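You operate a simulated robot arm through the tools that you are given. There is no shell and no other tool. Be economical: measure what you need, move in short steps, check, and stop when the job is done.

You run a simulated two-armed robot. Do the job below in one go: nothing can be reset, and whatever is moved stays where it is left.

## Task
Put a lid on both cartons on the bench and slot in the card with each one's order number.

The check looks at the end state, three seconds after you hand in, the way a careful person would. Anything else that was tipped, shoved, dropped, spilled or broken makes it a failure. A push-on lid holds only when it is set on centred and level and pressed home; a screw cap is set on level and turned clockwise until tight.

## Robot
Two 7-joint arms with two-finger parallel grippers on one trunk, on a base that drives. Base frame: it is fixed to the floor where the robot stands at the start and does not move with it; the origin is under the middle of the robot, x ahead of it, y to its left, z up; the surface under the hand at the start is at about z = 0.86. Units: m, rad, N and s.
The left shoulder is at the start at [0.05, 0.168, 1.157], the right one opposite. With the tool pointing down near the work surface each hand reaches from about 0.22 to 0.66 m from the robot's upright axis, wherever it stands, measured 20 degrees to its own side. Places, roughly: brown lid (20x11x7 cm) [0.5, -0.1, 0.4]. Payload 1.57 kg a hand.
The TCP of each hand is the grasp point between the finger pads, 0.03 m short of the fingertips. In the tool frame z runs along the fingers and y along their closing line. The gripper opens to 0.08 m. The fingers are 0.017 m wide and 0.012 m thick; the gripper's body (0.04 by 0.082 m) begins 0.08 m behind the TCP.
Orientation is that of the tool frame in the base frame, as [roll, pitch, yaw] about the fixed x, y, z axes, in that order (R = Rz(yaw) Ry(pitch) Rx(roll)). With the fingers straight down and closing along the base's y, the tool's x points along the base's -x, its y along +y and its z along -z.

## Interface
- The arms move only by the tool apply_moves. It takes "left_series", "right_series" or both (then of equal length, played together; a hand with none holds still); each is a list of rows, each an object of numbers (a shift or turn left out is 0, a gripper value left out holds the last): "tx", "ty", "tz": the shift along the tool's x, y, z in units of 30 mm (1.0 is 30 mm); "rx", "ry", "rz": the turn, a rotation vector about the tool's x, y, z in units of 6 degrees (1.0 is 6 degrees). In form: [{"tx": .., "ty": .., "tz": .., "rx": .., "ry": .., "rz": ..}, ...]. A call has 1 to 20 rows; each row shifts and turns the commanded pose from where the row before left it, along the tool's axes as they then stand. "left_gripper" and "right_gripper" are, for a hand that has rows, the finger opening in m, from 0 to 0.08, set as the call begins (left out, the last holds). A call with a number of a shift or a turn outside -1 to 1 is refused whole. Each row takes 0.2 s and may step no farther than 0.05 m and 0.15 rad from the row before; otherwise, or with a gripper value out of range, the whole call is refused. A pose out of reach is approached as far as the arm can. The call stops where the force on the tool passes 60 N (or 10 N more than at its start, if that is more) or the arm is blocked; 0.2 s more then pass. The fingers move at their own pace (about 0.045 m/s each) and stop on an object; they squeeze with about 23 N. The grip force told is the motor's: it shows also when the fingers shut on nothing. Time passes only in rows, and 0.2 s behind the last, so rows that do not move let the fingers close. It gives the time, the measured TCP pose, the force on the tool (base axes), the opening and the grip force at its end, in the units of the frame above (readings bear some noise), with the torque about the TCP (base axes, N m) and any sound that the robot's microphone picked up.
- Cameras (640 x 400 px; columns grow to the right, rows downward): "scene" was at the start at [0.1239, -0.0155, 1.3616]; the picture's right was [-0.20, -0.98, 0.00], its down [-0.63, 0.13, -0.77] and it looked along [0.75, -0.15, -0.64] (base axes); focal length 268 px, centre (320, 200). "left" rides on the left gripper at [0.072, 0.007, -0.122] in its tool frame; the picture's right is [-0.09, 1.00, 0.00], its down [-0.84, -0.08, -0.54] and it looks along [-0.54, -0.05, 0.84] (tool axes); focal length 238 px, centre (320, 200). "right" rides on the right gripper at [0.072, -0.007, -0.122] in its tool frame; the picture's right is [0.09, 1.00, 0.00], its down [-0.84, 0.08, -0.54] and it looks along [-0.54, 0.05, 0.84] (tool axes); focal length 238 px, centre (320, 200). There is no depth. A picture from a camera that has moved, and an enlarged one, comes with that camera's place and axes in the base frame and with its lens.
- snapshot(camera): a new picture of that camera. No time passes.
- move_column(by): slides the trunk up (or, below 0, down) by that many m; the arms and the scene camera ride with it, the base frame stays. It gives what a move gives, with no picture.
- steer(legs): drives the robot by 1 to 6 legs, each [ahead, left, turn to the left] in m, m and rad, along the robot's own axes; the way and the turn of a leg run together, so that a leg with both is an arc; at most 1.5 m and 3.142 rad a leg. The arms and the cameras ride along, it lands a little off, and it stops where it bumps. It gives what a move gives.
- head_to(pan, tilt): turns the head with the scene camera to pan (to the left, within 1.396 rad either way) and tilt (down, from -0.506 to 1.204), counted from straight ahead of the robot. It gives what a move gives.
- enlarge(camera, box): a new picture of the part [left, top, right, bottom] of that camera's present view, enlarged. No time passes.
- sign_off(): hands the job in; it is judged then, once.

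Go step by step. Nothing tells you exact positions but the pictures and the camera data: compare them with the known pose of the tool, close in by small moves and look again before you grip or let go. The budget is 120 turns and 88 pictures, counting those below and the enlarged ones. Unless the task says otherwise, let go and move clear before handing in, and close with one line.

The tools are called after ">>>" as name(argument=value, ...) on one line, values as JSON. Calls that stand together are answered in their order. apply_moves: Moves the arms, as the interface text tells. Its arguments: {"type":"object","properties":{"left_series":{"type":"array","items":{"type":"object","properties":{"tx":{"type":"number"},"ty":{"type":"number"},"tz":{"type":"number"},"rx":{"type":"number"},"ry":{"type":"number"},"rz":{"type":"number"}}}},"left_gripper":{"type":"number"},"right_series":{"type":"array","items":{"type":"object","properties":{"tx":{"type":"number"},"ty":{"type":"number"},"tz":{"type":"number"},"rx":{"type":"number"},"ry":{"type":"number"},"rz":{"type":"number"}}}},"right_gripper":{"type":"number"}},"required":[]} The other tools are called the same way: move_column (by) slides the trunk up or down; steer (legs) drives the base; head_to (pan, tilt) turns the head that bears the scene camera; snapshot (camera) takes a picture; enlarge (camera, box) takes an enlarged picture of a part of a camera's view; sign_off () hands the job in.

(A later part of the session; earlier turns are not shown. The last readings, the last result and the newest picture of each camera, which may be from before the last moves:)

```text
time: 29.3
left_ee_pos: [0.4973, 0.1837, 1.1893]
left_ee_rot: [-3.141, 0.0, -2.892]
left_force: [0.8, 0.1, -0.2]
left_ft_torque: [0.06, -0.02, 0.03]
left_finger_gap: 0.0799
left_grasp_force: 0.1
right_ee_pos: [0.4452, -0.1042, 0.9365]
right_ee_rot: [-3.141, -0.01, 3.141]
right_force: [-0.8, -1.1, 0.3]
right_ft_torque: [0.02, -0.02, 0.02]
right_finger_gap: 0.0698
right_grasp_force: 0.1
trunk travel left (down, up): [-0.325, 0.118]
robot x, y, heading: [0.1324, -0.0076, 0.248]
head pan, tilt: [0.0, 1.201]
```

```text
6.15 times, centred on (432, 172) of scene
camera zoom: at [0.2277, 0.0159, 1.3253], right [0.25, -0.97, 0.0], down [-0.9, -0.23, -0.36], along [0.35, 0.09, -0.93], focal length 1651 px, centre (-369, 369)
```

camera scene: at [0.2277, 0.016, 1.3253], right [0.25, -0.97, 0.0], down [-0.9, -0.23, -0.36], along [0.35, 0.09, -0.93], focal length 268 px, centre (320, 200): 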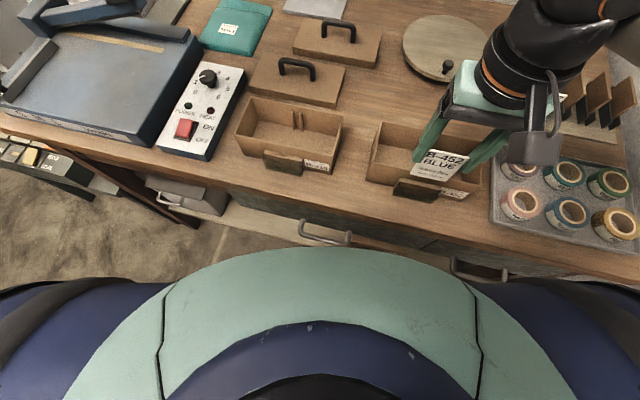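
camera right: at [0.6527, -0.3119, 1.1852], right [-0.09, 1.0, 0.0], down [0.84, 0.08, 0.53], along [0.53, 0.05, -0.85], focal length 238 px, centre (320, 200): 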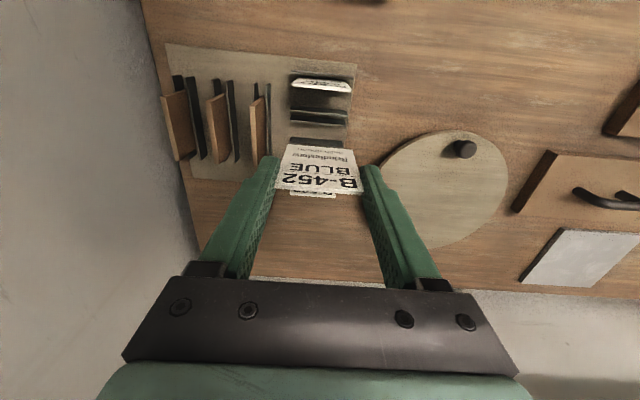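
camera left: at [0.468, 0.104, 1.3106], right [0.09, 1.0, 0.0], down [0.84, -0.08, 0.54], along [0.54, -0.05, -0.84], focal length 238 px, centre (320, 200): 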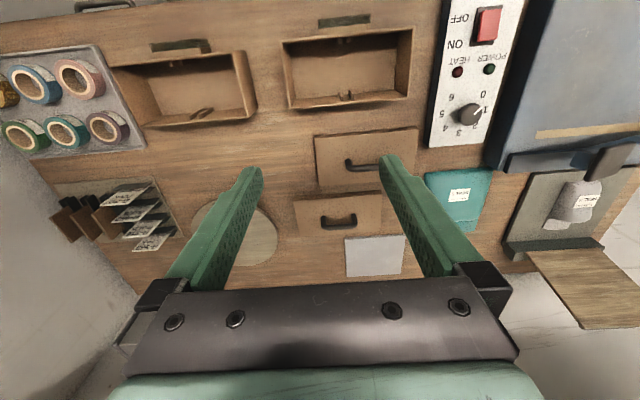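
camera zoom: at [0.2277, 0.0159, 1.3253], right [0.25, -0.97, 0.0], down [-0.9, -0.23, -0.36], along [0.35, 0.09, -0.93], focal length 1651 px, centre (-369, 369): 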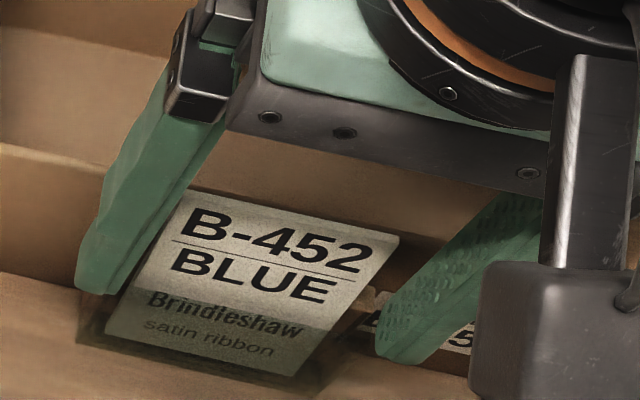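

B-452's card is seated in its pocket. I retreat up and go to card B-316.

>>> apply_moves(right_series=[{"tz": -0.6}, {"tz": -1}, {"tz": -1}, {"tz": -1}, {"tz": -0.4}, {"tx": -0.96, "ty": -0.615}, {"tx": -0.96, "ty": -0.615}, {"tx": -0.96, "ty": -0.615}, {"tx": -0.96, "ty": -0.615}, {"tx": -0.96, "ty": -0.615}, {"tx": -0.96, "ty": -0.615}, {"tx": -0.96, "ty": -0.615}, {"tx": -0.96, "ty": -0.615}, {"tx": -0.96, "ty": -0.615}, {"tx": -0.96, "ty": -0.615}, {"tx": -0.96, "ty": -0.615}, {"tz": 0.6}, {"tz": 0.7}, {"tz": 0.7}])

>>> enlarge(camera="right", box=[220, 80, 420, 230])

```text
time: 33.3
left_ee_pos: [0.4974, 0.1837, 1.1887]
left_ee_rot: [3.142, 0.0, -2.889]
left_force: [0.1, 0.3, 0.4]
left_ft_torque: [-0.01, -0.01, -0.01]
left_finger_gap: 0.08
left_grasp_force: 0.0
right_ee_pos: [0.7614, -0.3053, 0.9936]
right_ee_rot: [3.14, -0.009, -3.141]
right_force: [0.4, -0.1, -0.2]
right_ft_torque: [0.03, 0.02, -0.02]
right_finger_gap: 0.0704
right_grasp_force: 0.2
trunk travel left (down, up): [-0.325, 0.118]
robot x, y, heading: [0.1323, -0.008, 0.254]
head pan, tilt: [0.0, 1.201]
```

```text
2.67 times, centred on (320, 155) of right
camera zoom: at [0.6911, -0.3117, 1.1159], right [-0.09, 1.0, 0.0], down [0.84, 0.08, 0.54], along [0.53, 0.05, -0.84], focal length 636 px, centre (320, 320)
```

zoom: 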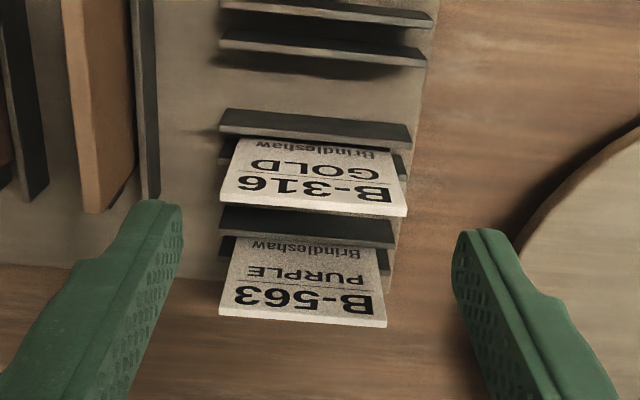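

Reached. Card B-316 is at (0.764, −0.307), between the fingers. Descending and closing.

>>> apply_moves(right_series=[{"tx": 0.03, "ty": -0.04, "tz": 0.6}, {"tz": 0.6}, {"tz": 0.56}, {}])

>>> apply_moves(right_series=[{}, {}, {}], right_gripper=0.03)

>>> enlarge(camera="right", box=[220, 60, 420, 210])

```text
time: 34.3
left_ee_pos: [0.4976, 0.185, 1.1888]
left_ee_rot: [-3.141, 0.0, -2.889]
left_force: [0.3, 0.3, -0.4]
left_ft_torque: [-0.02, -0.03, 0.0]
left_finger_gap: 0.0801
left_grasp_force: 0.0
right_ee_pos: [0.7603, -0.3063, 0.9405]
right_ee_rot: [-3.141, -0.008, -3.138]
right_force: [0.0, 0.2, -0.4]
right_ft_torque: [0.01, 0.03, 0.04]
right_finger_gap: 0.0701
right_grasp_force: 0.1
trunk travel left (down, up): [-0.325, 0.118]
robot x, y, heading: [0.1354, -0.0117, 0.249]
head pan, tilt: [0.0, 1.201]
```

```text
time: 35.1
left_ee_pos: [0.4963, 0.1848, 1.1873]
left_ee_rot: [-3.141, 0.002, -2.89]
left_force: [-0.2, 0.1, 0.2]
left_ft_torque: [0.02, 0.0, -0.01]
left_finger_gap: 0.08
left_grasp_force: 0.1
right_ee_pos: [0.7597, -0.3058, 0.9415]
right_ee_rot: [-3.141, -0.008, 3.141]
right_force: [0.0, 0.5, -0.2]
right_ft_torque: [-0.02, 0.01, 0.01]
right_finger_gap: 0.0541
right_grasp_force: 23.4
trunk travel left (down, up): [-0.325, 0.118]
robot x, y, heading: [0.1359, -0.0123, 0.249]
head pan, tilt: [0.0, 1.201]
```

```text
2.67 times, centred on (320, 135) of right
camera zoom: at [0.69, -0.3126, 1.063], right [-0.09, 1.0, 0.0], down [0.84, 0.08, 0.54], along [0.53, 0.05, -0.84], focal length 636 px, centre (320, 373)
```

zoom: 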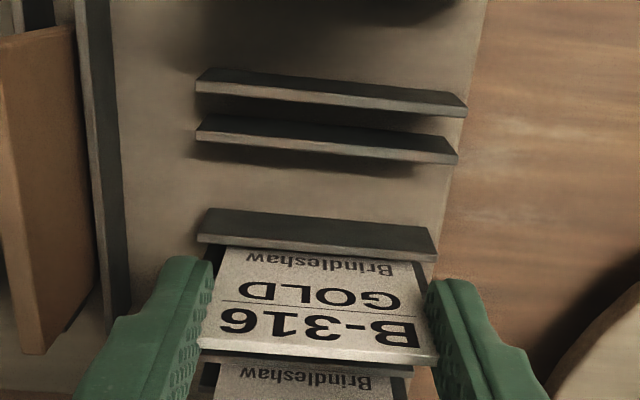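

Card B-316 is gripped. I lift it, and move the left hand out of the way to the left at the same time.

>>> apply_moves(right_series=[{"tz": -0.5}, {"tz": -1}, {"tz": -1}, {"tz": -1}, {"tz": -0.5}, {}, {}, {}], left_series=[{"ty": 1}, {"ty": 1}, {"ty": 1}, {"ty": 1}, {"ty": 1}, {"ty": 1}, {"ty": 1}, {"ty": 1}])

>>> apply_moves(right_series=[{"tx": 0.713, "ty": 0.993}, {"tx": 0.713, "ty": 0.993}, {"tx": 0.713, "ty": 0.993}, {"tx": 0.713, "ty": 0.993}, {"tx": 0.713, "ty": 0.993}, {"tx": 0.713, "ty": 0.993}, {"tx": 0.713, "ty": 0.993}, {"tx": 0.713, "ty": 0.993}, {"tx": 0.713, "ty": 0.993}, {"tx": 0.713, "ty": 0.993}, {"tx": 0.713, "ty": 0.993}, {"tx": 0.713, "ty": 0.993}, {"tx": 0.713, "ty": 0.993}, {"tx": 0.713, "ty": 0.993}, {"tx": 0.713, "ty": 0.993}])

>>> enlarge(camera="right", box=[220, 80, 420, 230])

```text
time: 36.9
left_ee_pos: [0.4361, 0.4203, 1.1889]
left_ee_rot: [3.141, 0.0, -2.89]
left_force: [-0.3, 0.7, -0.3]
left_ft_torque: [0.0, 0.0, -0.01]
left_finger_gap: 0.0803
left_grasp_force: 0.2
right_ee_pos: [0.7619, -0.3043, 1.0612]
right_ee_rot: [-3.141, -0.007, -3.139]
right_force: [-0.9, -0.3, 0.6]
right_ft_torque: [0.02, -0.01, -0.01]
right_finger_gap: 0.0541
right_grasp_force: 22.7
trunk travel left (down, up): [-0.325, 0.118]
robot x, y, heading: [0.1349, -0.0085, 0.25]
head pan, tilt: [0.0, 1.201]
```

```text
time: 40.1
left_ee_pos: [0.437, 0.4177, 1.1893]
left_ee_rot: [-3.141, -0.001, -2.891]
left_force: [-0.5, 0.7, 0.0]
left_ft_torque: [-0.03, 0.0, -0.02]
left_finger_gap: 0.0801
left_grasp_force: 0.1
right_ee_pos: [0.4357, 0.142, 1.0638]
right_ee_rot: [3.141, -0.008, -3.141]
right_force: [0.5, -1.1, 0.0]
right_ft_torque: [0.01, 0.01, -0.02]
right_finger_gap: 0.0544
right_grasp_force: 22.6
trunk travel left (down, up): [-0.325, 0.118]
robot x, y, heading: [0.1339, -0.0083, 0.249]
head pan, tilt: [0.0, 1.201]
```

```text
2.67 times, centred on (320, 155) of right
camera zoom: at [0.3655, 0.1347, 1.188], right [-0.09, 1.0, 0.0], down [0.84, 0.08, 0.54], along [0.53, 0.05, -0.84], focal length 636 px, centre (320, 320)
```

zoom: 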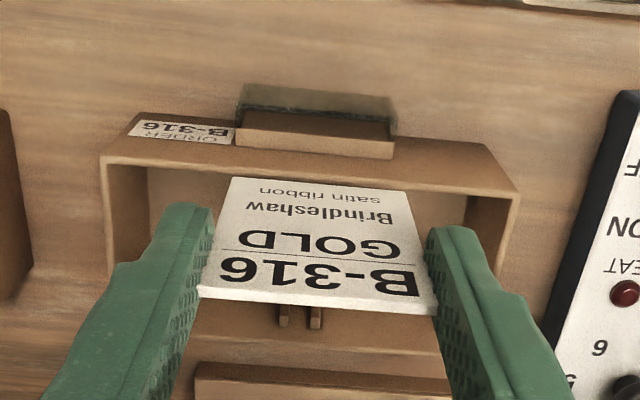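

The pocket of B-316 measures about x 0.448 at its block, so I shift 6 mm forward and lower to just above it.

>>> apply_moves(right_series=[{"tx": -0.2, "tz": 0.8}, {"tz": 0.9}, {"tz": 0.85}, {}])

>>> enlarge(camera="right", box=[260, 90, 380, 180])

>>> snapshot(camera="scene")

```text
time: 41.1
left_ee_pos: [0.4367, 0.4177, 1.1884]
left_ee_rot: [3.14, 0.0, -2.891]
left_force: [-0.6, 0.2, -0.2]
left_ft_torque: [-0.02, -0.03, -0.01]
left_finger_gap: 0.0799
left_grasp_force: 0.2
right_ee_pos: [0.4456, 0.1388, 0.9886]
right_ee_rot: [3.141, -0.008, -3.139]
right_force: [-0.2, 1.0, 0.5]
right_ft_torque: [-0.02, 0.02, 0.0]
right_finger_gap: 0.0542
right_grasp_force: 22.7
trunk travel left (down, up): [-0.325, 0.118]
robot x, y, heading: [0.1296, -0.0068, 0.25]
head pan, tilt: [0.0, 1.201]
```

```text
4.44 times, centred on (320, 135) of right
camera zoom: at [0.375, 0.1329, 1.1116], right [-0.09, 1.0, 0.0], down [0.84, 0.08, 0.53], along [0.53, 0.05, -0.84], focal length 1059 px, centre (320, 489)
```

zoom: 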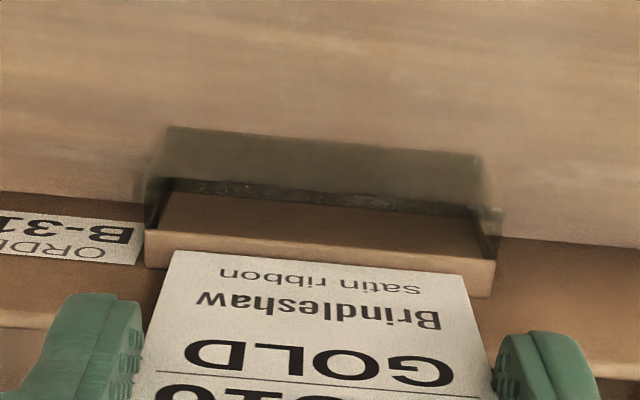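

```text
47 pictures are left
camera scene: at [0.2277, 0.0159, 1.3253], right [0.25, -0.97, 0.0], down [-0.9, -0.23, -0.36], along [0.35, 0.09, -0.93], focal length 268 px, centre (320, 200)
```

scene: 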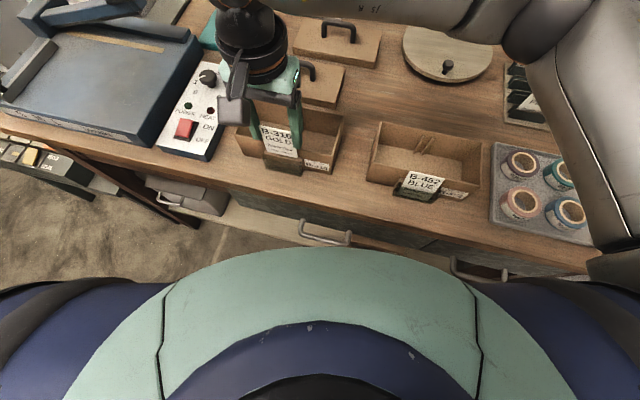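

Compared with the other carton's picture, the slot is about 6 mm nearer the robot and 1 mm to the left. I correct and look again.

>>> apply_moves(right_series=[{"tx": 0.21, "ty": 0.04}, {}])

>>> enlarge(camera="right", box=[260, 90, 380, 180])

```text
time: 41.7
left_ee_pos: [0.4367, 0.4184, 1.1878]
left_ee_rot: [-3.141, 0.001, -2.892]
left_force: [0.4, -1.2, 0.5]
left_ft_torque: [0.01, 0.01, -0.02]
left_finger_gap: 0.0801
left_grasp_force: 0.0
right_ee_pos: [0.4397, 0.1402, 0.9905]
right_ee_rot: [3.141, -0.009, -3.141]
right_force: [-0.3, 0.8, -0.7]
right_ft_torque: [-0.03, -0.03, -0.02]
right_finger_gap: 0.0543
right_grasp_force: 22.7
trunk travel left (down, up): [-0.325, 0.118]
robot x, y, heading: [0.1355, -0.0104, 0.25]
head pan, tilt: [0.0, 1.201]
```

```text
4.44 times, centred on (320, 135) of right
camera zoom: at [0.3689, 0.1343, 1.1113], right [-0.09, 1.0, 0.0], down [0.84, 0.08, 0.54], along [0.53, 0.05, -0.84], focal length 1059 px, centre (320, 489)
```

zoom: 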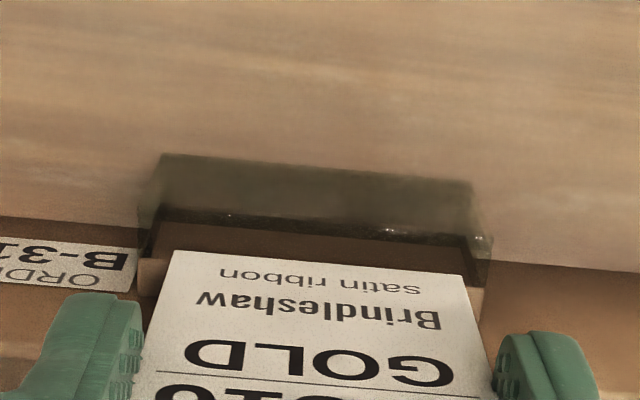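

Matches the earlier good alignment apart from about 1.5 mm; I correct that and start lowering.

>>> apply_moves(right_series=[{"tx": 0.04, "tz": 0.2}, {"tz": 0.3}, {"tz": 0.3}])

>>> enlarge(camera="right", box=[260, 80, 380, 170])

>>> enlarge(camera="scene", box=[230, 110, 350, 185])

```text
time: 42.5
left_ee_pos: [0.4371, 0.4172, 1.1879]
left_ee_rot: [-3.141, 0.0, -2.89]
left_force: [-0.3, -0.6, -0.5]
left_ft_torque: [0.01, 0.01, 0.03]
left_finger_gap: 0.0799
left_grasp_force: 0.0
right_ee_pos: [0.4378, 0.1419, 0.9641]
right_ee_rot: [-3.14, -0.008, -3.138]
right_force: [0.4, 0.3, 0.8]
right_ft_torque: [-0.02, -0.02, -0.03]
right_finger_gap: 0.0541
right_grasp_force: 22.6
trunk travel left (down, up): [-0.325, 0.118]
robot x, y, heading: [0.1347, -0.0081, 0.247]
head pan, tilt: [0.0, 1.201]
```

```text
4.44 times, centred on (320, 125) of right
camera zoom: at [0.3675, 0.135, 1.0868], right [-0.09, 1.0, 0.0], down [0.84, 0.08, 0.53], along [0.53, 0.05, -0.84], focal length 1059 px, centre (320, 533)
```

zoom: 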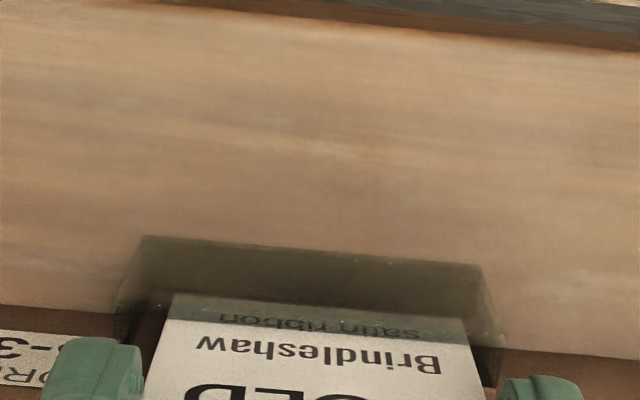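

```text
5.33 times, centred on (290, 148) of scene
camera zoom: at [0.2278, 0.0159, 1.3253], right [0.25, -0.97, 0.0], down [-0.9, -0.23, -0.36], along [0.35, 0.09, -0.93], focal length 1431 px, centre (480, 480)
```

zoom: 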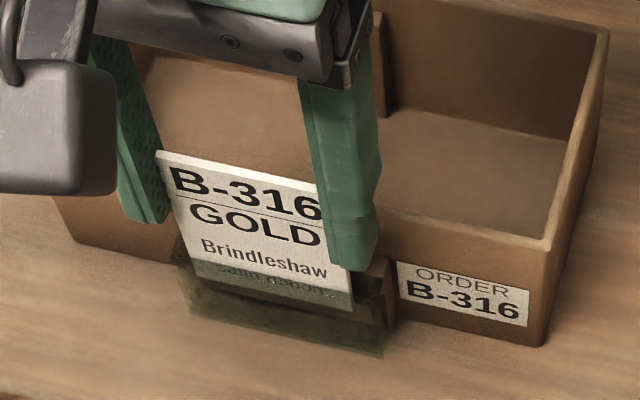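

In the slot here too. Lowering to the bottom and releasing.

>>> apply_moves(right_series=[{"tz": 0.2}, {"tz": 0.2}, {"tz": 0.2}, {"tz": 0.15}, {"tz": 0.1}])

>>> apply_moves(right_series=[{}, {}, {}], right_gripper=0.07)

>>> apply_moves(right_series=[{"tz": -0.6}, {"tz": -1}, {"tz": -1}, {"tz": -1}, {"tz": -0.6}, {"tx": 0.3, "ty": -1}, {"tx": 0.3, "ty": -1}, {"tx": 0.3, "ty": -1}, {"tx": 0.3, "ty": -1}, {"tx": 0.3, "ty": -1}, {"ty": -1}, {"ty": -1}, {"ty": -1}, {"ty": -1}, {"ty": -1}])

>>> enlarge(camera="scene", box=[220, 80, 500, 220])

```text
time: 43.7
left_ee_pos: [0.4363, 0.4169, 1.1883]
left_ee_rot: [-3.141, 0.003, -2.889]
left_force: [-0.5, -0.7, -0.2]
left_ft_torque: [-0.02, 0.0, -0.01]
left_finger_gap: 0.08
left_grasp_force: 0.0
right_ee_pos: [0.438, 0.1407, 0.9388]
right_ee_rot: [3.141, -0.01, -3.141]
right_force: [-1.3, -1.6, 8.5]
right_ft_torque: [-0.12, 0.03, 0.01]
right_finger_gap: 0.0544
right_grasp_force: 23.3
trunk travel left (down, up): [-0.325, 0.118]
robot x, y, heading: [0.1368, -0.0101, 0.252]
head pan, tilt: [0.0, 1.201]
```

```text
time: 44.5
left_ee_pos: [0.4362, 0.4183, 1.1886]
left_ee_rot: [-3.14, 0.0, -2.89]
left_force: [0.0, -0.1, -0.6]
left_ft_torque: [0.0, 0.02, 0.0]
left_finger_gap: 0.0802
left_grasp_force: 0.0
right_ee_pos: [0.4388, 0.142, 0.939]
right_ee_rot: [3.141, -0.008, 3.142]
right_force: [-0.5, 1.1, 0.6]
right_ft_torque: [0.03, -0.03, 0.01]
right_finger_gap: 0.0699
right_grasp_force: 0.0
trunk travel left (down, up): [-0.325, 0.118]
robot x, y, heading: [0.1321, -0.0043, 0.251]
head pan, tilt: [0.0, 1.201]
```

```text
time: 47.7
left_ee_pos: [0.4361, 0.4185, 1.1886]
left_ee_rot: [3.141, 0.003, -2.889]
left_force: [-0.2, -1.1, -0.3]
left_ft_torque: [0.01, 0.02, 0.0]
left_finger_gap: 0.0805
left_grasp_force: 0.1
right_ee_pos: [0.4054, -0.1582, 1.0709]
right_ee_rot: [-3.141, -0.009, -3.139]
right_force: [-0.5, -0.8, -0.1]
right_ft_torque: [-0.01, -0.03, -0.01]
right_finger_gap: 0.07
right_grasp_force: 0.1
right hand out of reach, approached as far as the arm can: row 15
trunk travel left (down, up): [-0.325, 0.118]
robot x, y, heading: [0.1319, -0.0106, 0.253]
head pan, tilt: [0.0, 1.201]
```

```text
2.29 times, centred on (360, 150) of scene
camera zoom: at [0.2275, 0.0153, 1.3253], right [0.25, -0.97, 0.0], down [-0.9, -0.23, -0.36], along [0.35, 0.09, -0.93], focal length 613 px, centre (229, 314)
```

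zoom: 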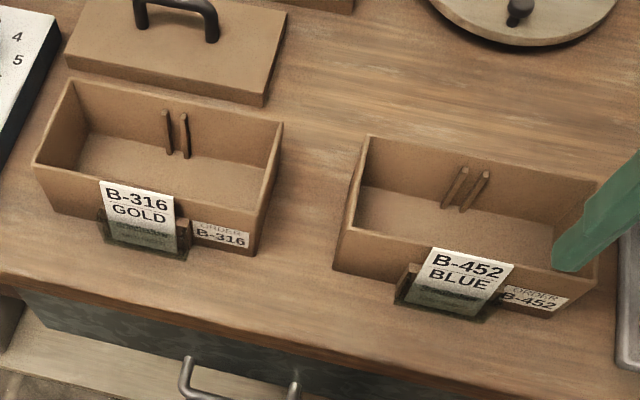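

Both cards are in their pockets. Before the lids, I check whether the cards lean back toward the carton rim, where a lid edge could catch them.

>>> enlarge(camera="right", box=[300, 60, 480, 180])

>>> enlarge(camera="scene", box=[250, 130, 330, 200])

>>> enlarge(camera="left", box=[100, 60, 340, 220])

```text
3.33 times, centred on (390, 120) of right
camera zoom: at [0.3348, -0.1639, 1.1935], right [-0.09, 1.0, 0.0], down [0.84, 0.08, 0.53], along [0.53, 0.05, -0.85], focal length 794 px, centre (87, 467)
```

zoom: 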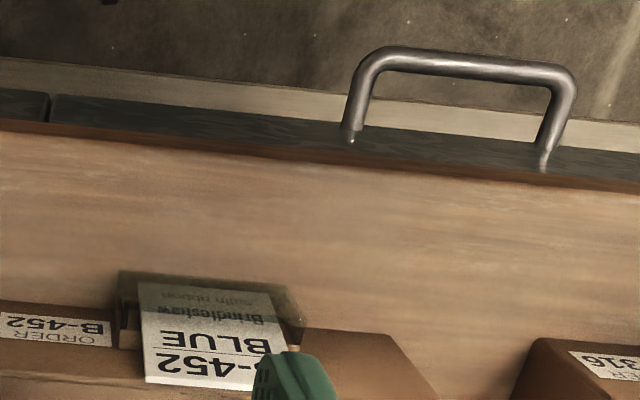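

```text
5.71 times, centred on (290, 165) of scene
camera zoom: at [0.2275, 0.0153, 1.3253], right [0.25, -0.97, 0.0], down [-0.9, -0.23, -0.36], along [0.35, 0.09, -0.93], focal length 1533 px, centre (491, 400)
```

zoom: 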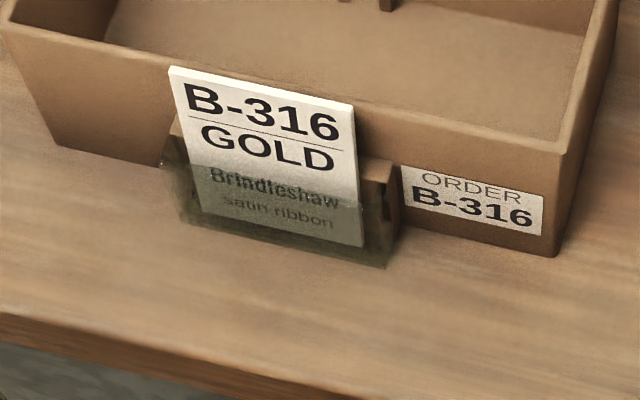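

```text
2.50 times, centred on (220, 140) of left
camera zoom: at [0.3656, 0.4051, 1.3106], right [-0.16, 0.99, 0.0], down [0.83, 0.13, 0.54], along [0.54, 0.09, -0.84], focal length 596 px, centre (570, 350)
```

zoom: 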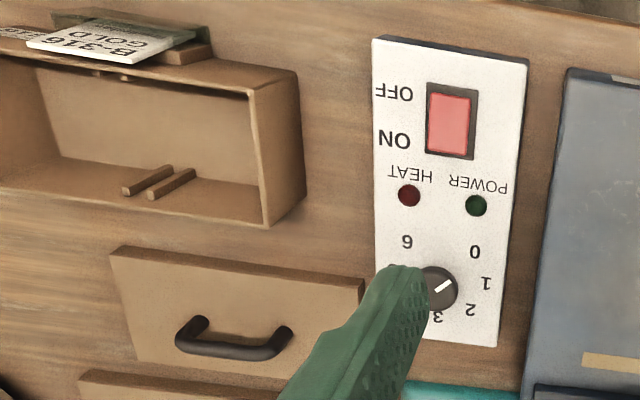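

The cards lean back toward the cartons (~10°), and the lid's front edge would catch them. I'll regrip each card and lean it forward against the front plate, starting with B-452.

>>> apply_moves(right_series=[{"tx": -0.5, "ty": 0.6}, {"tx": -0.5, "ty": 0.6}, {"tx": -0.5, "ty": 0.65}, {"tz": 0.8}, {"tz": 0.8}])

>>> enlarge(camera="right", box=[260, 90, 380, 180])

```text
time: 48.9
left_ee_pos: [0.4363, 0.4171, 1.1884]
left_ee_rot: [3.141, 0.002, -2.892]
left_force: [0.5, -0.2, -0.2]
left_ft_torque: [0.03, -0.02, 0.01]
left_finger_gap: 0.0801
left_grasp_force: 0.0
right_ee_pos: [0.4486, -0.1, 1.0235]
right_ee_rot: [-3.141, -0.01, -3.139]
right_force: [0.0, 0.6, -0.5]
right_ft_torque: [-0.03, -0.03, 0.01]
right_finger_gap: 0.0702
right_grasp_force: 0.2
trunk travel left (down, up): [-0.325, 0.118]
robot x, y, heading: [0.1355, -0.0084, 0.256]
head pan, tilt: [0.0, 1.201]
```

```text
4.44 times, centred on (320, 135) of right
camera zoom: at [0.379, -0.1069, 1.1463], right [-0.09, 1.0, 0.0], down [0.84, 0.08, 0.54], along [0.53, 0.05, -0.84], focal length 1059 px, centre (320, 489)
```

zoom: 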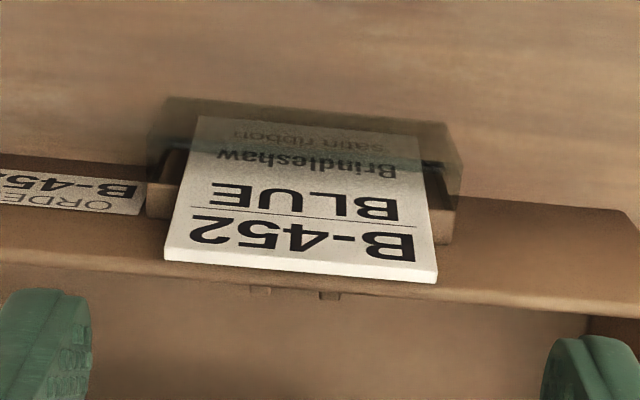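

Card top at about x 0.457, y −0.104. I centre on it and descend to grip its upper edges.

>>> apply_moves(right_series=[{"tx": -0.03, "ty": -0.12}, {"tz": 0.9}, {"tz": 0.9}, {"tz": 0.9}, {}])

>>> apply_moves(right_series=[{}, {}, {}], right_gripper=0.03)

>>> enlarge(camera="right", box=[250, 80, 390, 200])

```text
time: 50.1
left_ee_pos: [0.4364, 0.4179, 1.1883]
left_ee_rot: [-3.141, 0.0, -2.89]
left_force: [1.0, -1.1, -0.7]
left_ft_torque: [-0.01, 0.0, 0.01]
left_finger_gap: 0.08
left_grasp_force: 0.0
right_ee_pos: [0.4482, -0.1019, 0.9428]
right_ee_rot: [-3.141, -0.009, -3.141]
right_force: [-0.4, 0.5, 0.2]
right_ft_torque: [0.0, 0.01, 0.02]
right_finger_gap: 0.0701
right_grasp_force: 0.1
trunk travel left (down, up): [-0.325, 0.118]
robot x, y, heading: [0.1303, -0.0079, 0.25]
head pan, tilt: [0.0, 1.201]
```

```text
time: 50.9
left_ee_pos: [0.437, 0.4171, 1.1887]
left_ee_rot: [3.141, -0.001, -2.89]
left_force: [-0.2, 0.9, 0.1]
left_ft_torque: [-0.01, -0.03, 0.02]
left_finger_gap: 0.0801
left_grasp_force: 0.1
right_ee_pos: [0.4497, -0.1023, 0.9423]
right_ee_rot: [3.141, -0.009, -3.141]
right_force: [-0.7, -0.2, -0.1]
right_ft_torque: [0.01, 0.0, 0.02]
right_finger_gap: 0.0539
right_grasp_force: 23.0
trunk travel left (down, up): [-0.325, 0.118]
robot x, y, heading: [0.1354, -0.0068, 0.253]
head pan, tilt: [0.0, 1.201]
```

```text
3.33 times, centred on (320, 140) of right
camera zoom: at [0.3786, -0.1091, 1.0659], right [-0.09, 1.0, 0.0], down [0.84, 0.08, 0.54], along [0.53, 0.05, -0.84], focal length 794 px, centre (320, 400)
```

zoom: 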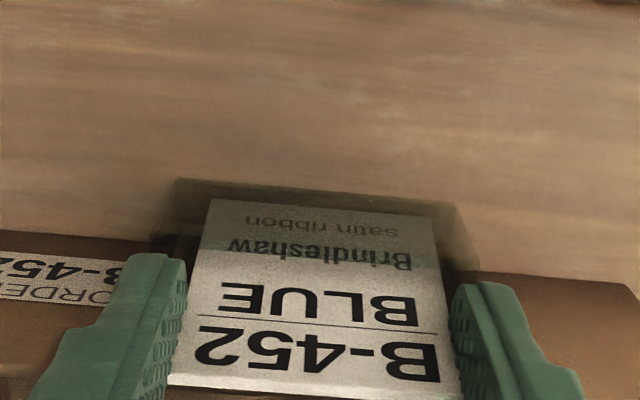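

Gripped. Now I swing the card to lean forward, pivoting it around the slot.

>>> apply_moves(right_series=[{"tx": 0.1, "ry": -0.55}, {"tx": 0.1, "ry": -0.55}, {"tx": 0.1, "ry": -0.55}, {"tx": 0.1, "ry": -0.55}])

>>> enlarge(camera="right", box=[250, 80, 390, 200])

>>> enlarge(camera="scene", box=[380, 140, 484, 205])

```text
time: 51.9
left_ee_pos: [0.4364, 0.4165, 1.1891]
left_ee_rot: [-3.141, 0.002, -2.891]
left_force: [-0.5, 0.1, 0.1]
left_ft_torque: [-0.05, -0.04, -0.01]
left_finger_gap: 0.0802
left_grasp_force: 0.1
right_ee_pos: [0.4571, -0.0873, 0.9403]
right_ee_rot: [-3.14, 0.222, -3.139]
right_force: [-2.0, -0.1, 5.1]
right_ft_torque: [-0.05, 0.07, -0.02]
right_finger_gap: 0.0543
right_grasp_force: 23.0
right hand out of reach, approached as far as the arm can: row 3, 4
trunk travel left (down, up): [-0.325, 0.118]
robot x, y, heading: [0.1346, -0.0115, 0.253]
head pan, tilt: [0.0, 1.201]
```

```text
3.33 times, centred on (320, 140) of right
camera zoom: at [0.3605, -0.0933, 1.0447], right [-0.09, 1.0, -0.02], down [0.7, 0.08, 0.71], along [0.71, 0.05, -0.7], focal length 794 px, centre (320, 400)
```

zoom: 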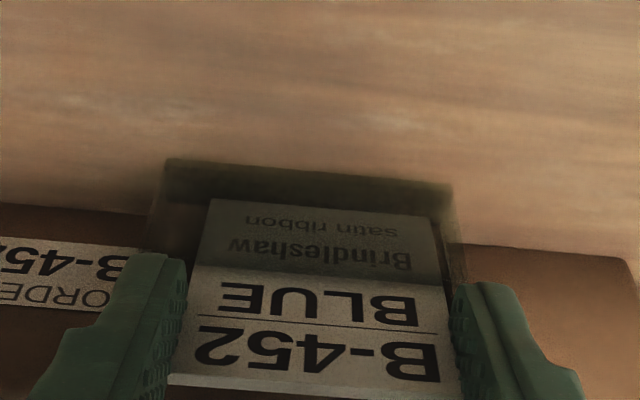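

```text
6.15 times, centred on (432, 172) of scene
camera zoom: at [0.2272, 0.0159, 1.3254], right [0.25, -0.97, 0.0], down [-0.9, -0.23, -0.36], along [0.35, 0.09, -0.93], focal length 1651 px, centre (-369, 369)
```

zoom: 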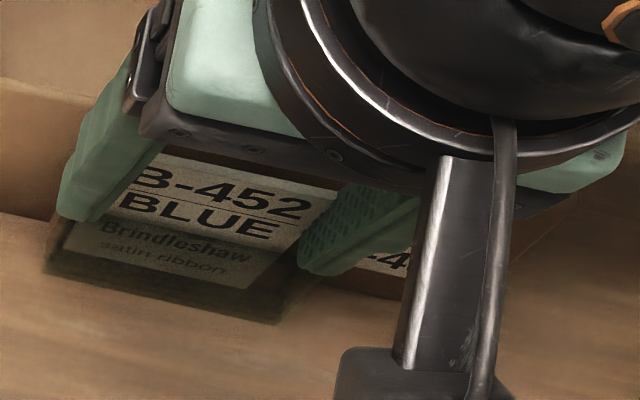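

The arm ran out of reach in this folded pose and dragged a little sideways. I undo those rows, then check where carton and card stand.

>>> apply_moves(right_series=[{"tx": -0.1, "ry": 0.55}, {"tx": -0.1, "ry": 0.55}, {"tx": -0.1, "ry": 0.55}, {"tx": -0.1, "ry": 0.55}, {}])

>>> snapshot(camera="scene")

```text
time: 53.1
left_ee_pos: [0.4359, 0.4177, 1.1879]
left_ee_rot: [3.141, -0.002, -2.89]
left_force: [0.2, 0.2, 0.1]
left_ft_torque: [0.02, 0.01, 0.0]
left_finger_gap: 0.0802
left_grasp_force: 0.1
right_ee_pos: [0.4681, -0.087, 0.9431]
right_ee_rot: [-3.142, -0.01, -3.139]
right_force: [-1.5, -0.2, 3.3]
right_ft_torque: [-0.01, 0.03, 0.03]
right_finger_gap: 0.0541
right_grasp_force: 23.0
trunk travel left (down, up): [-0.325, 0.118]
robot x, y, heading: [0.1361, -0.0061, 0.252]
head pan, tilt: [0.0, 1.201]
```

```text
35 pictures are left
camera scene: at [0.2274, 0.0159, 1.3253], right [0.25, -0.97, 0.0], down [-0.9, -0.23, -0.36], along [0.35, 0.09, -0.93], focal length 268 px, centre (320, 200)
```

scene: 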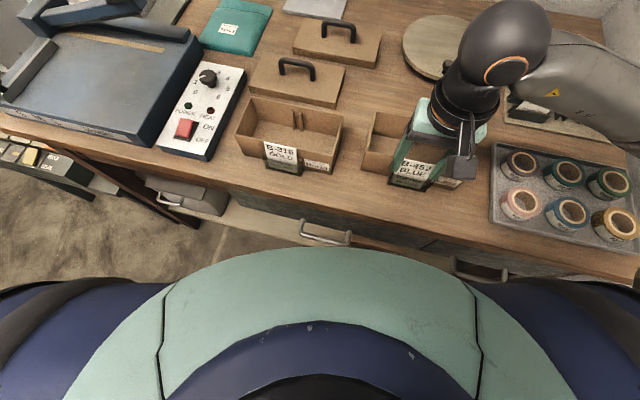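

The carton was dragged about 1.5 cm along with the card. I bring it back with the still-gripped card.

>>> apply_moves(right_series=[{"tx": 0.2, "ty": -0.17}, {"tx": 0.2, "ty": -0.17}, {"tx": 0.2, "ty": -0.17}, {}])

>>> enlarge(camera="right", box=[220, 60, 420, 210])

```text
time: 54.1
left_ee_pos: [0.4378, 0.4176, 1.188]
left_ee_rot: [-3.14, -0.001, -2.89]
left_force: [-1.0, 0.4, -0.1]
left_ft_torque: [-0.03, 0.02, 0.06]
left_finger_gap: 0.0802
left_grasp_force: 0.0
right_ee_pos: [0.4508, -0.102, 0.9424]
right_ee_rot: [3.141, -0.008, -3.141]
right_force: [0.0, 0.2, 1.4]
right_ft_torque: [0.0, -0.05, -0.01]
right_finger_gap: 0.0544
right_grasp_force: 22.9
trunk travel left (down, up): [-0.325, 0.118]
robot x, y, heading: [0.1337, -0.0096, 0.254]
head pan, tilt: [0.0, 1.201]
```

```text
2.67 times, centred on (320, 135) of right
camera zoom: at [0.3808, -0.1087, 1.0654], right [-0.09, 1.0, 0.0], down [0.84, 0.08, 0.53], along [0.53, 0.05, -0.84], focal length 636 px, centre (320, 373)
```

zoom: 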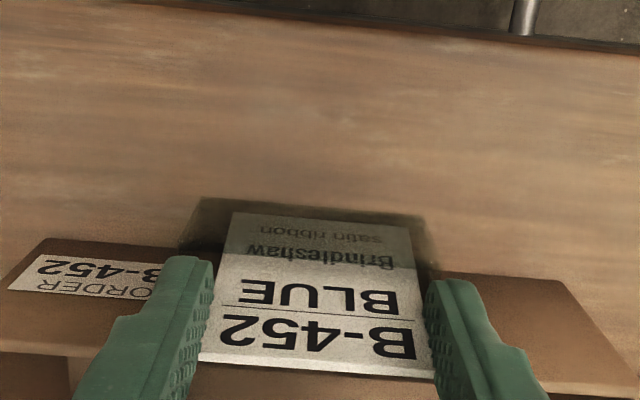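

The carton is back nearly where it was. I release, rise, and back the robot 10 cm so the arm has room to tilt.

>>> apply_moves(right_series=[{}, {}, {}], right_gripper=0.07)

>>> apply_moves(right_series=[{"tz": -1}, {"tz": -1}, {"tz": -1}])

>>> steer(legs=[[-0.1, 0, 0], [0, 0, -0.25]])

```text
time: 54.9
left_ee_pos: [0.4371, 0.4176, 1.1888]
left_ee_rot: [-3.141, -0.001, -2.889]
left_force: [-0.2, -0.2, -0.3]
left_ft_torque: [0.0, -0.02, 0.02]
left_finger_gap: 0.08
left_grasp_force: 0.1
right_ee_pos: [0.4522, -0.1022, 0.9419]
right_ee_rot: [-3.142, -0.009, 3.141]
right_force: [0.2, -0.1, 0.5]
right_ft_torque: [-0.04, 0.02, -0.01]
right_finger_gap: 0.07
right_grasp_force: 0.1
trunk travel left (down, up): [-0.325, 0.118]
robot x, y, heading: [0.1336, -0.0131, 0.253]
head pan, tilt: [0.0, 1.201]
```

```text
time: 55.7
left_ee_pos: [0.4365, 0.4192, 1.1898]
left_ee_rot: [-3.14, 0.001, -2.889]
left_force: [0.0, -0.1, 0.6]
left_ft_torque: [-0.03, 0.07, 0.02]
left_finger_gap: 0.0802
left_grasp_force: 0.1
right_ee_pos: [0.4516, -0.1009, 1.0337]
right_ee_rot: [-3.141, -0.008, -3.14]
right_force: [-0.5, 0.7, -0.3]
right_ft_torque: [0.03, 0.01, 0.01]
right_finger_gap: 0.0701
right_grasp_force: 0.0
trunk travel left (down, up): [-0.325, 0.118]
robot x, y, heading: [0.1362, -0.0098, 0.247]
head pan, tilt: [0.0, 1.201]
```

```text
time: 57.8
left_ee_pos: [0.4394, 0.3029, 1.1886]
left_ee_rot: [3.14, 0.0, 3.14]
left_force: [-0.1, -0.8, 0.0]
left_ft_torque: [0.0, 0.0, 0.01]
left_finger_gap: 0.0802
left_grasp_force: 0.1
right_ee_pos: [0.323, -0.2025, 1.0335]
right_ee_rot: [3.141, -0.008, 2.889]
right_force: [-0.6, 0.6, -0.1]
right_ft_torque: [-0.01, -0.01, -0.01]
right_finger_gap: 0.0702
right_grasp_force: 0.0
trunk travel left (down, up): [-0.325, 0.118]
robot x, y, heading: [0.0384, -0.0326, -0.001]
head pan, tilt: [0.0, 1.201]
```

Heading is 0 again, robot at x 0.038. I square the right hand and bring it back over the B-452 card.

>>> apply_moves(right_series=[{"rz": -0.8}, {"rz": -0.8}, {"rz": -0.8}, {"tx": -0.84, "ty": 0.66}, {"tx": -0.84, "ty": 0.66}, {"tx": -0.84, "ty": 0.66}, {"tx": -0.84, "ty": 0.66}, {"tx": -0.84, "ty": 0.66}, {}])

>>> enlarge(camera="right", box=[220, 60, 420, 210])

>>> snapshot(camera="scene")

```text
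time: 59.8
left_ee_pos: [0.4399, 0.3041, 1.1889]
left_ee_rot: [-3.141, 0.0, 3.14]
left_force: [-0.9, -0.3, -0.6]
left_ft_torque: [-0.01, -0.01, -0.04]
left_finger_gap: 0.0799
left_grasp_force: 0.1
right_ee_pos: [0.4497, -0.1013, 1.0325]
right_ee_rot: [3.14, -0.008, -3.14]
right_force: [-0.4, 0.3, -0.5]
right_ft_torque: [0.0, 0.02, -0.01]
right_finger_gap: 0.0699
right_grasp_force: 0.0
trunk travel left (down, up): [-0.325, 0.118]
robot x, y, heading: [0.0405, -0.0347, -0.002]
head pan, tilt: [0.0, 1.201]
```

```text
2.67 times, centred on (320, 135) of right
camera zoom: at [0.3789, -0.1094, 1.1553], right [-0.09, 1.0, 0.0], down [0.84, 0.08, 0.54], along [0.53, 0.05, -0.84], focal length 636 px, centre (320, 373)
```

zoom: 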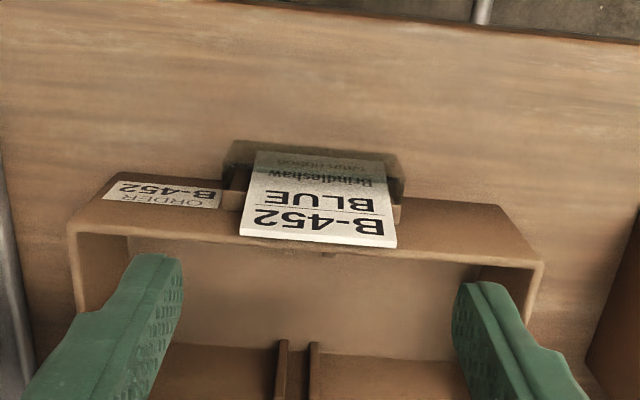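

```text
32 pictures are left
camera scene: at [0.1357, -0.0327, 1.3253], right [0.0, -1.0, 0.0], down [-0.93, 0.0, -0.36], along [0.36, 0.0, -0.93], focal length 268 px, centre (320, 200)
```

scene: 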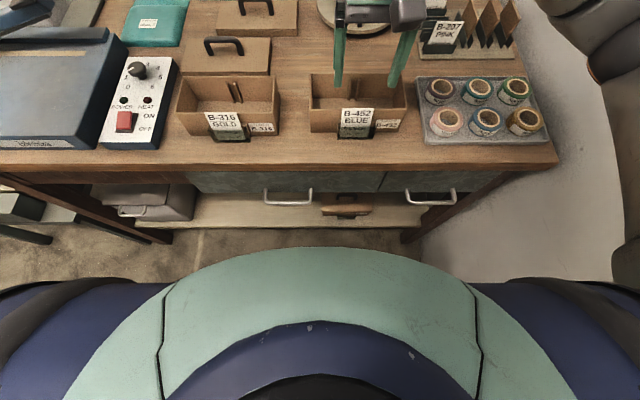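

Carton and card are fine. I test the tilt in free air first.

>>> apply_moves(right_series=[{"tx": 0.1, "ry": -0.6}, {"tx": 0.1, "ry": -0.6}, {"tx": 0.1, "ry": -0.6}, {"tx": 0.1, "ry": -0.6}, {"tx": -0.1, "ry": 0.6}, {"tx": -0.1, "ry": 0.6}, {"tx": -0.1, "ry": 0.6}, {"tx": -0.1, "ry": 0.6}, {}])

```text
time: 61.8
left_ee_pos: [0.4388, 0.3038, 1.1879]
left_ee_rot: [-3.14, -0.001, 3.138]
left_force: [-1.2, 0.7, 0.1]
left_ft_torque: [0.0, 0.0, -0.01]
left_finger_gap: 0.0801
left_grasp_force: 0.1
right_ee_pos: [0.4486, -0.1032, 1.033]
right_ee_rot: [3.141, -0.01, -3.141]
right_force: [-0.3, -1.0, 0.1]
right_ft_torque: [0.05, 0.0, 0.02]
right_finger_gap: 0.0701
right_grasp_force: 0.0
trunk travel left (down, up): [-0.325, 0.118]
robot x, y, heading: [0.0395, -0.0336, -0.003]
head pan, tilt: [0.0, 1.201]
```

The tilt works from here. Descend, grip, and swing the card forward.

>>> apply_moves(right_series=[{"tx": -0.1, "tz": 0.6}, {"tz": 0.8}, {"tz": 0.8}, {"tz": 0.85}, {}])

>>> apply_moves(right_series=[{}, {}, {}], right_gripper=0.03)

>>> apply_moves(right_series=[{"tx": 0.1, "ry": -0.6}, {"tx": 0.1, "ry": -0.6}, {"tx": 0.1, "ry": -0.6}, {"tx": 0.1, "ry": -0.6}])

>>> enlarge(camera="right", box=[220, 60, 420, 210])

```text
time: 63.0
left_ee_pos: [0.4386, 0.3049, 1.1881]
left_ee_rot: [3.141, 0.001, 3.14]
left_force: [-0.2, -0.3, 0.2]
left_ft_torque: [-0.01, 0.01, 0.02]
left_finger_gap: 0.0799
left_grasp_force: 0.1
right_ee_pos: [0.4511, -0.1021, 0.9427]
right_ee_rot: [3.14, -0.009, 3.14]
right_force: [-0.5, 0.0, -0.5]
right_ft_torque: [0.01, 0.0, -0.01]
right_finger_gap: 0.0704
right_grasp_force: 0.0
trunk travel left (down, up): [-0.325, 0.118]
robot x, y, heading: [0.0417, -0.0355, -0.002]
head pan, tilt: [0.0, 1.201]
```

```text
time: 63.8
left_ee_pos: [0.4396, 0.3046, 1.1885]
left_ee_rot: [3.141, -0.001, 3.14]
left_force: [-0.1, -0.8, -0.4]
left_ft_torque: [-0.01, 0.05, -0.02]
left_finger_gap: 0.0801
left_grasp_force: 0.2
right_ee_pos: [0.4524, -0.1019, 0.943]
right_ee_rot: [3.139, -0.008, 3.14]
right_force: [0.5, -0.2, -0.8]
right_ft_torque: [0.03, 0.0, -0.02]
right_finger_gap: 0.0543
right_grasp_force: 23.2
trunk travel left (down, up): [-0.325, 0.118]
robot x, y, heading: [0.0372, -0.0348, -0.004]
head pan, tilt: [0.0, 1.201]
```

```text
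time: 64.8
left_ee_pos: [0.4393, 0.3032, 1.1881]
left_ee_rot: [-3.141, 0.0, 3.14]
left_force: [0.4, -0.1, -0.9]
left_ft_torque: [-0.03, 0.0, -0.01]
left_finger_gap: 0.0803
left_grasp_force: 0.0
right_ee_pos: [0.4394, -0.1032, 0.9408]
right_ee_rot: [3.139, 0.244, -3.141]
right_force: [-0.9, -0.5, 0.6]
right_ft_torque: [-0.01, 0.02, -0.02]
right_finger_gap: 0.0542
right_grasp_force: 23.3
trunk travel left (down, up): [-0.325, 0.118]
robot x, y, heading: [0.0388, -0.0326, 0.002]
head pan, tilt: [0.0, 1.201]
```

```text
2.67 times, centred on (320, 135) of right
camera zoom: at [0.3403, -0.1096, 1.0416], right [-0.09, 1.0, -0.02], down [0.68, 0.08, 0.73], along [0.73, 0.05, -0.69], focal length 636 px, centre (320, 373)
```

zoom: 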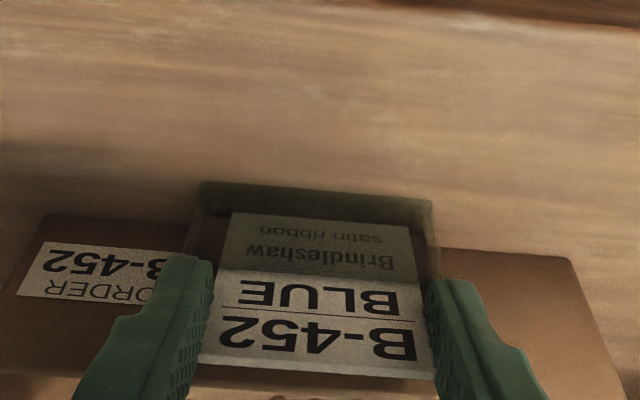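

No forces; the card now tilts forward. Release, retreat along the tool axis, and check.

>>> apply_moves(right_series=[{}, {}, {}], right_gripper=0.07)

>>> apply_moves(right_series=[{"tz": -1}, {"tz": -1}, {"tz": -1}, {"ry": 0.6}, {"ry": 0.6}, {"ry": 0.6}, {"ry": 0.6}])

>>> enlarge(camera="right", box=[220, 60, 420, 210])

```text
time: 65.5
left_ee_pos: [0.4392, 0.3044, 1.1883]
left_ee_rot: [-3.141, 0.0, 3.141]
left_force: [0.2, 0.3, -0.4]
left_ft_torque: [-0.03, 0.0, -0.06]
left_finger_gap: 0.08
left_grasp_force: 0.2
right_ee_pos: [0.4388, -0.102, 0.9399]
right_ee_rot: [3.14, 0.243, 3.14]
right_force: [0.3, 0.7, 0.0]
right_ft_torque: [0.0, 0.0, 0.0]
right_finger_gap: 0.0698
right_grasp_force: 0.1
trunk travel left (down, up): [-0.325, 0.118]
robot x, y, heading: [0.0381, -0.0344, -0.003]
head pan, tilt: [0.0, 1.201]
```

```text
time: 67.2
left_ee_pos: [0.4387, 0.3046, 1.1873]
left_ee_rot: [-3.141, -0.001, 3.141]
left_force: [-0.3, 0.7, -1.1]
left_ft_torque: [0.0, 0.0, 0.0]
left_finger_gap: 0.08
left_grasp_force: 0.1
right_ee_pos: [0.418, -0.1035, 1.028]
right_ee_rot: [3.14, -0.009, -3.141]
right_force: [-0.9, -0.1, 0.8]
right_ft_torque: [-0.02, 0.01, 0.04]
right_finger_gap: 0.0702
right_grasp_force: 0.1
trunk travel left (down, up): [-0.325, 0.118]
robot x, y, heading: [0.0424, -0.0342, -0.003]
head pan, tilt: [0.0, 1.201]
```

```text
2.67 times, centred on (320, 135) of right
camera zoom: at [0.3472, -0.11, 1.1512], right [-0.09, 1.0, 0.0], down [0.84, 0.08, 0.53], along [0.53, 0.05, -0.85], focal length 636 px, centre (320, 373)
```

zoom: 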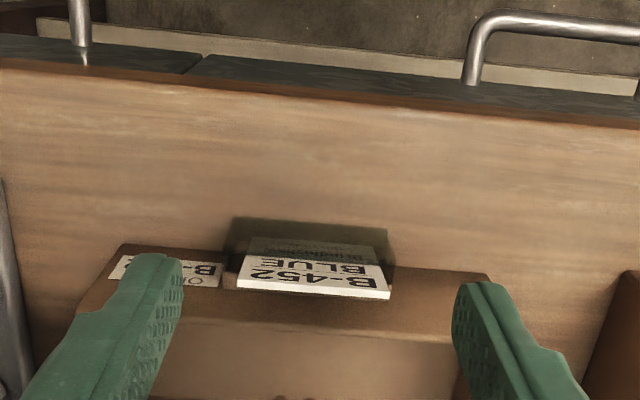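

B-452's card now leans forward, clear of the lid line. I do the same for B-316 with the left hand, moving the right hand aside.

>>> apply_moves(left_series=[{"ty": -0.9, "tz": 0.88, "tx": -0.04}, {"ty": -0.9, "tz": 0.88, "tx": -0.04}, {"ty": -0.9, "tz": 0.88, "tx": -0.04}, {"ty": -0.9, "tz": 0.88, "tx": -0.04}, {"ty": -0.9, "tz": 0.88, "tx": -0.04}, {"ty": -0.9, "tz": 0.88, "tx": -0.04}], right_series=[{"ty": -1, "tz": -0.5}, {"ty": -1, "tz": -0.5}, {"ty": -1, "tz": -0.5}, {"ty": -1, "tz": -0.5}, {"ty": -0.5}, {}], left_gripper=0.07)

>>> enlarge(camera="left", box=[220, 60, 420, 210])

```text
time: 68.5
left_ee_pos: [0.4451, 0.1414, 1.0312]
left_ee_rot: [3.141, 0.0, 3.14]
left_force: [-0.5, 0.8, 0.0]
left_ft_torque: [0.02, 0.03, -0.01]
left_finger_gap: 0.0699
left_grasp_force: 0.0
right_ee_pos: [0.4192, -0.2379, 1.0888]
right_ee_rot: [3.141, -0.009, -3.141]
right_force: [-0.1, 0.1, -0.7]
right_ft_torque: [0.02, -0.02, -0.01]
right_finger_gap: 0.0701
right_grasp_force: 0.0
trunk travel left (down, up): [-0.325, 0.118]
robot x, y, heading: [0.0389, -0.0327, -0.0]
head pan, tilt: [0.0, 1.201]
```

```text
2.67 times, centred on (320, 135) of left
camera zoom: at [0.3728, 0.148, 1.152], right [0.09, 1.0, 0.0], down [0.84, -0.08, 0.54], along [0.54, -0.05, -0.84], focal length 636 px, centre (320, 373)
```

zoom: 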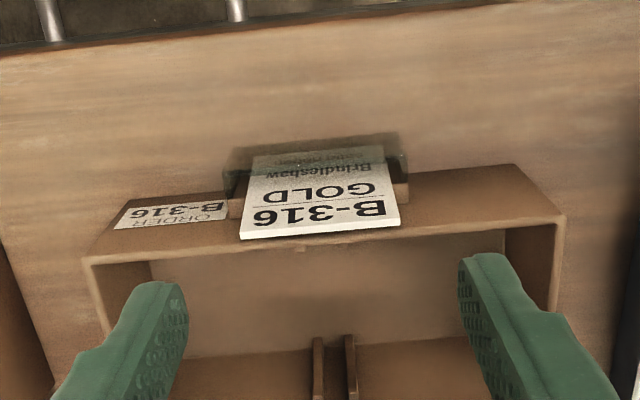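

Card B-316's top is at (0.453, 0.141), well centred. Air test of the tilt, then descend.

>>> apply_moves(left_series=[{"tx": 0.1, "ry": -0.6}, {"tx": 0.1, "ry": -0.6}, {"tx": 0.1, "ry": -0.6}, {"tx": 0.1, "ry": -0.6}, {"tx": -0.1, "ry": 0.6}, {"tx": -0.1, "ry": 0.6}, {"tx": -0.1, "ry": 0.6}, {"tx": -0.1, "ry": 0.6}, {"tx": -0.03, "tz": 0.6}, {"tz": 0.8}, {"tz": 0.8}, {"tz": 0.78}, {}])

>>> apply_moves(left_series=[{}, {}, {}], left_gripper=0.03)

>>> enlarge(camera="left", box=[220, 60, 420, 210])

```text
time: 71.3
left_ee_pos: [0.4462, 0.1426, 0.9403]
left_ee_rot: [-3.14, 0.001, 3.139]
left_force: [-0.6, 0.4, 0.6]
left_ft_torque: [0.0, 0.01, -0.02]
left_finger_gap: 0.07
left_grasp_force: 0.0
right_ee_pos: [0.4184, -0.2362, 1.0886]
right_ee_rot: [3.141, -0.008, 3.14]
right_force: [-1.1, 0.4, 0.4]
right_ft_torque: [0.01, -0.01, -0.05]
right_finger_gap: 0.07
right_grasp_force: 0.0
trunk travel left (down, up): [-0.325, 0.118]
robot x, y, heading: [0.0339, -0.0323, -0.002]
head pan, tilt: [0.0, 1.201]
```

```text
time: 72.2
left_ee_pos: [0.4475, 0.1413, 0.9404]
left_ee_rot: [3.141, -0.002, 3.139]
left_force: [0.2, 0.0, -0.5]
left_ft_torque: [0.0, -0.01, 0.01]
left_finger_gap: 0.0543
left_grasp_force: 22.8
right_ee_pos: [0.4189, -0.238, 1.0881]
right_ee_rot: [3.14, -0.007, 3.141]
right_force: [-0.3, -1.1, -0.4]
right_ft_torque: [0.0, 0.0, 0.01]
right_finger_gap: 0.0697
right_grasp_force: 0.0
trunk travel left (down, up): [-0.325, 0.118]
robot x, y, heading: [0.0385, -0.0337, -0.003]
head pan, tilt: [0.0, 1.201]
```

```text
2.67 times, centred on (320, 135) of left
camera zoom: at [0.3754, 0.1484, 1.0622], right [0.09, 1.0, 0.0], down [0.84, -0.08, 0.54], along [0.54, -0.05, -0.84], focal length 636 px, centre (320, 373)
```

zoom: 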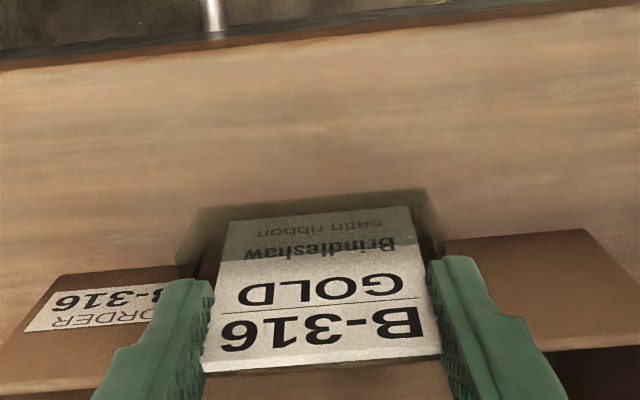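

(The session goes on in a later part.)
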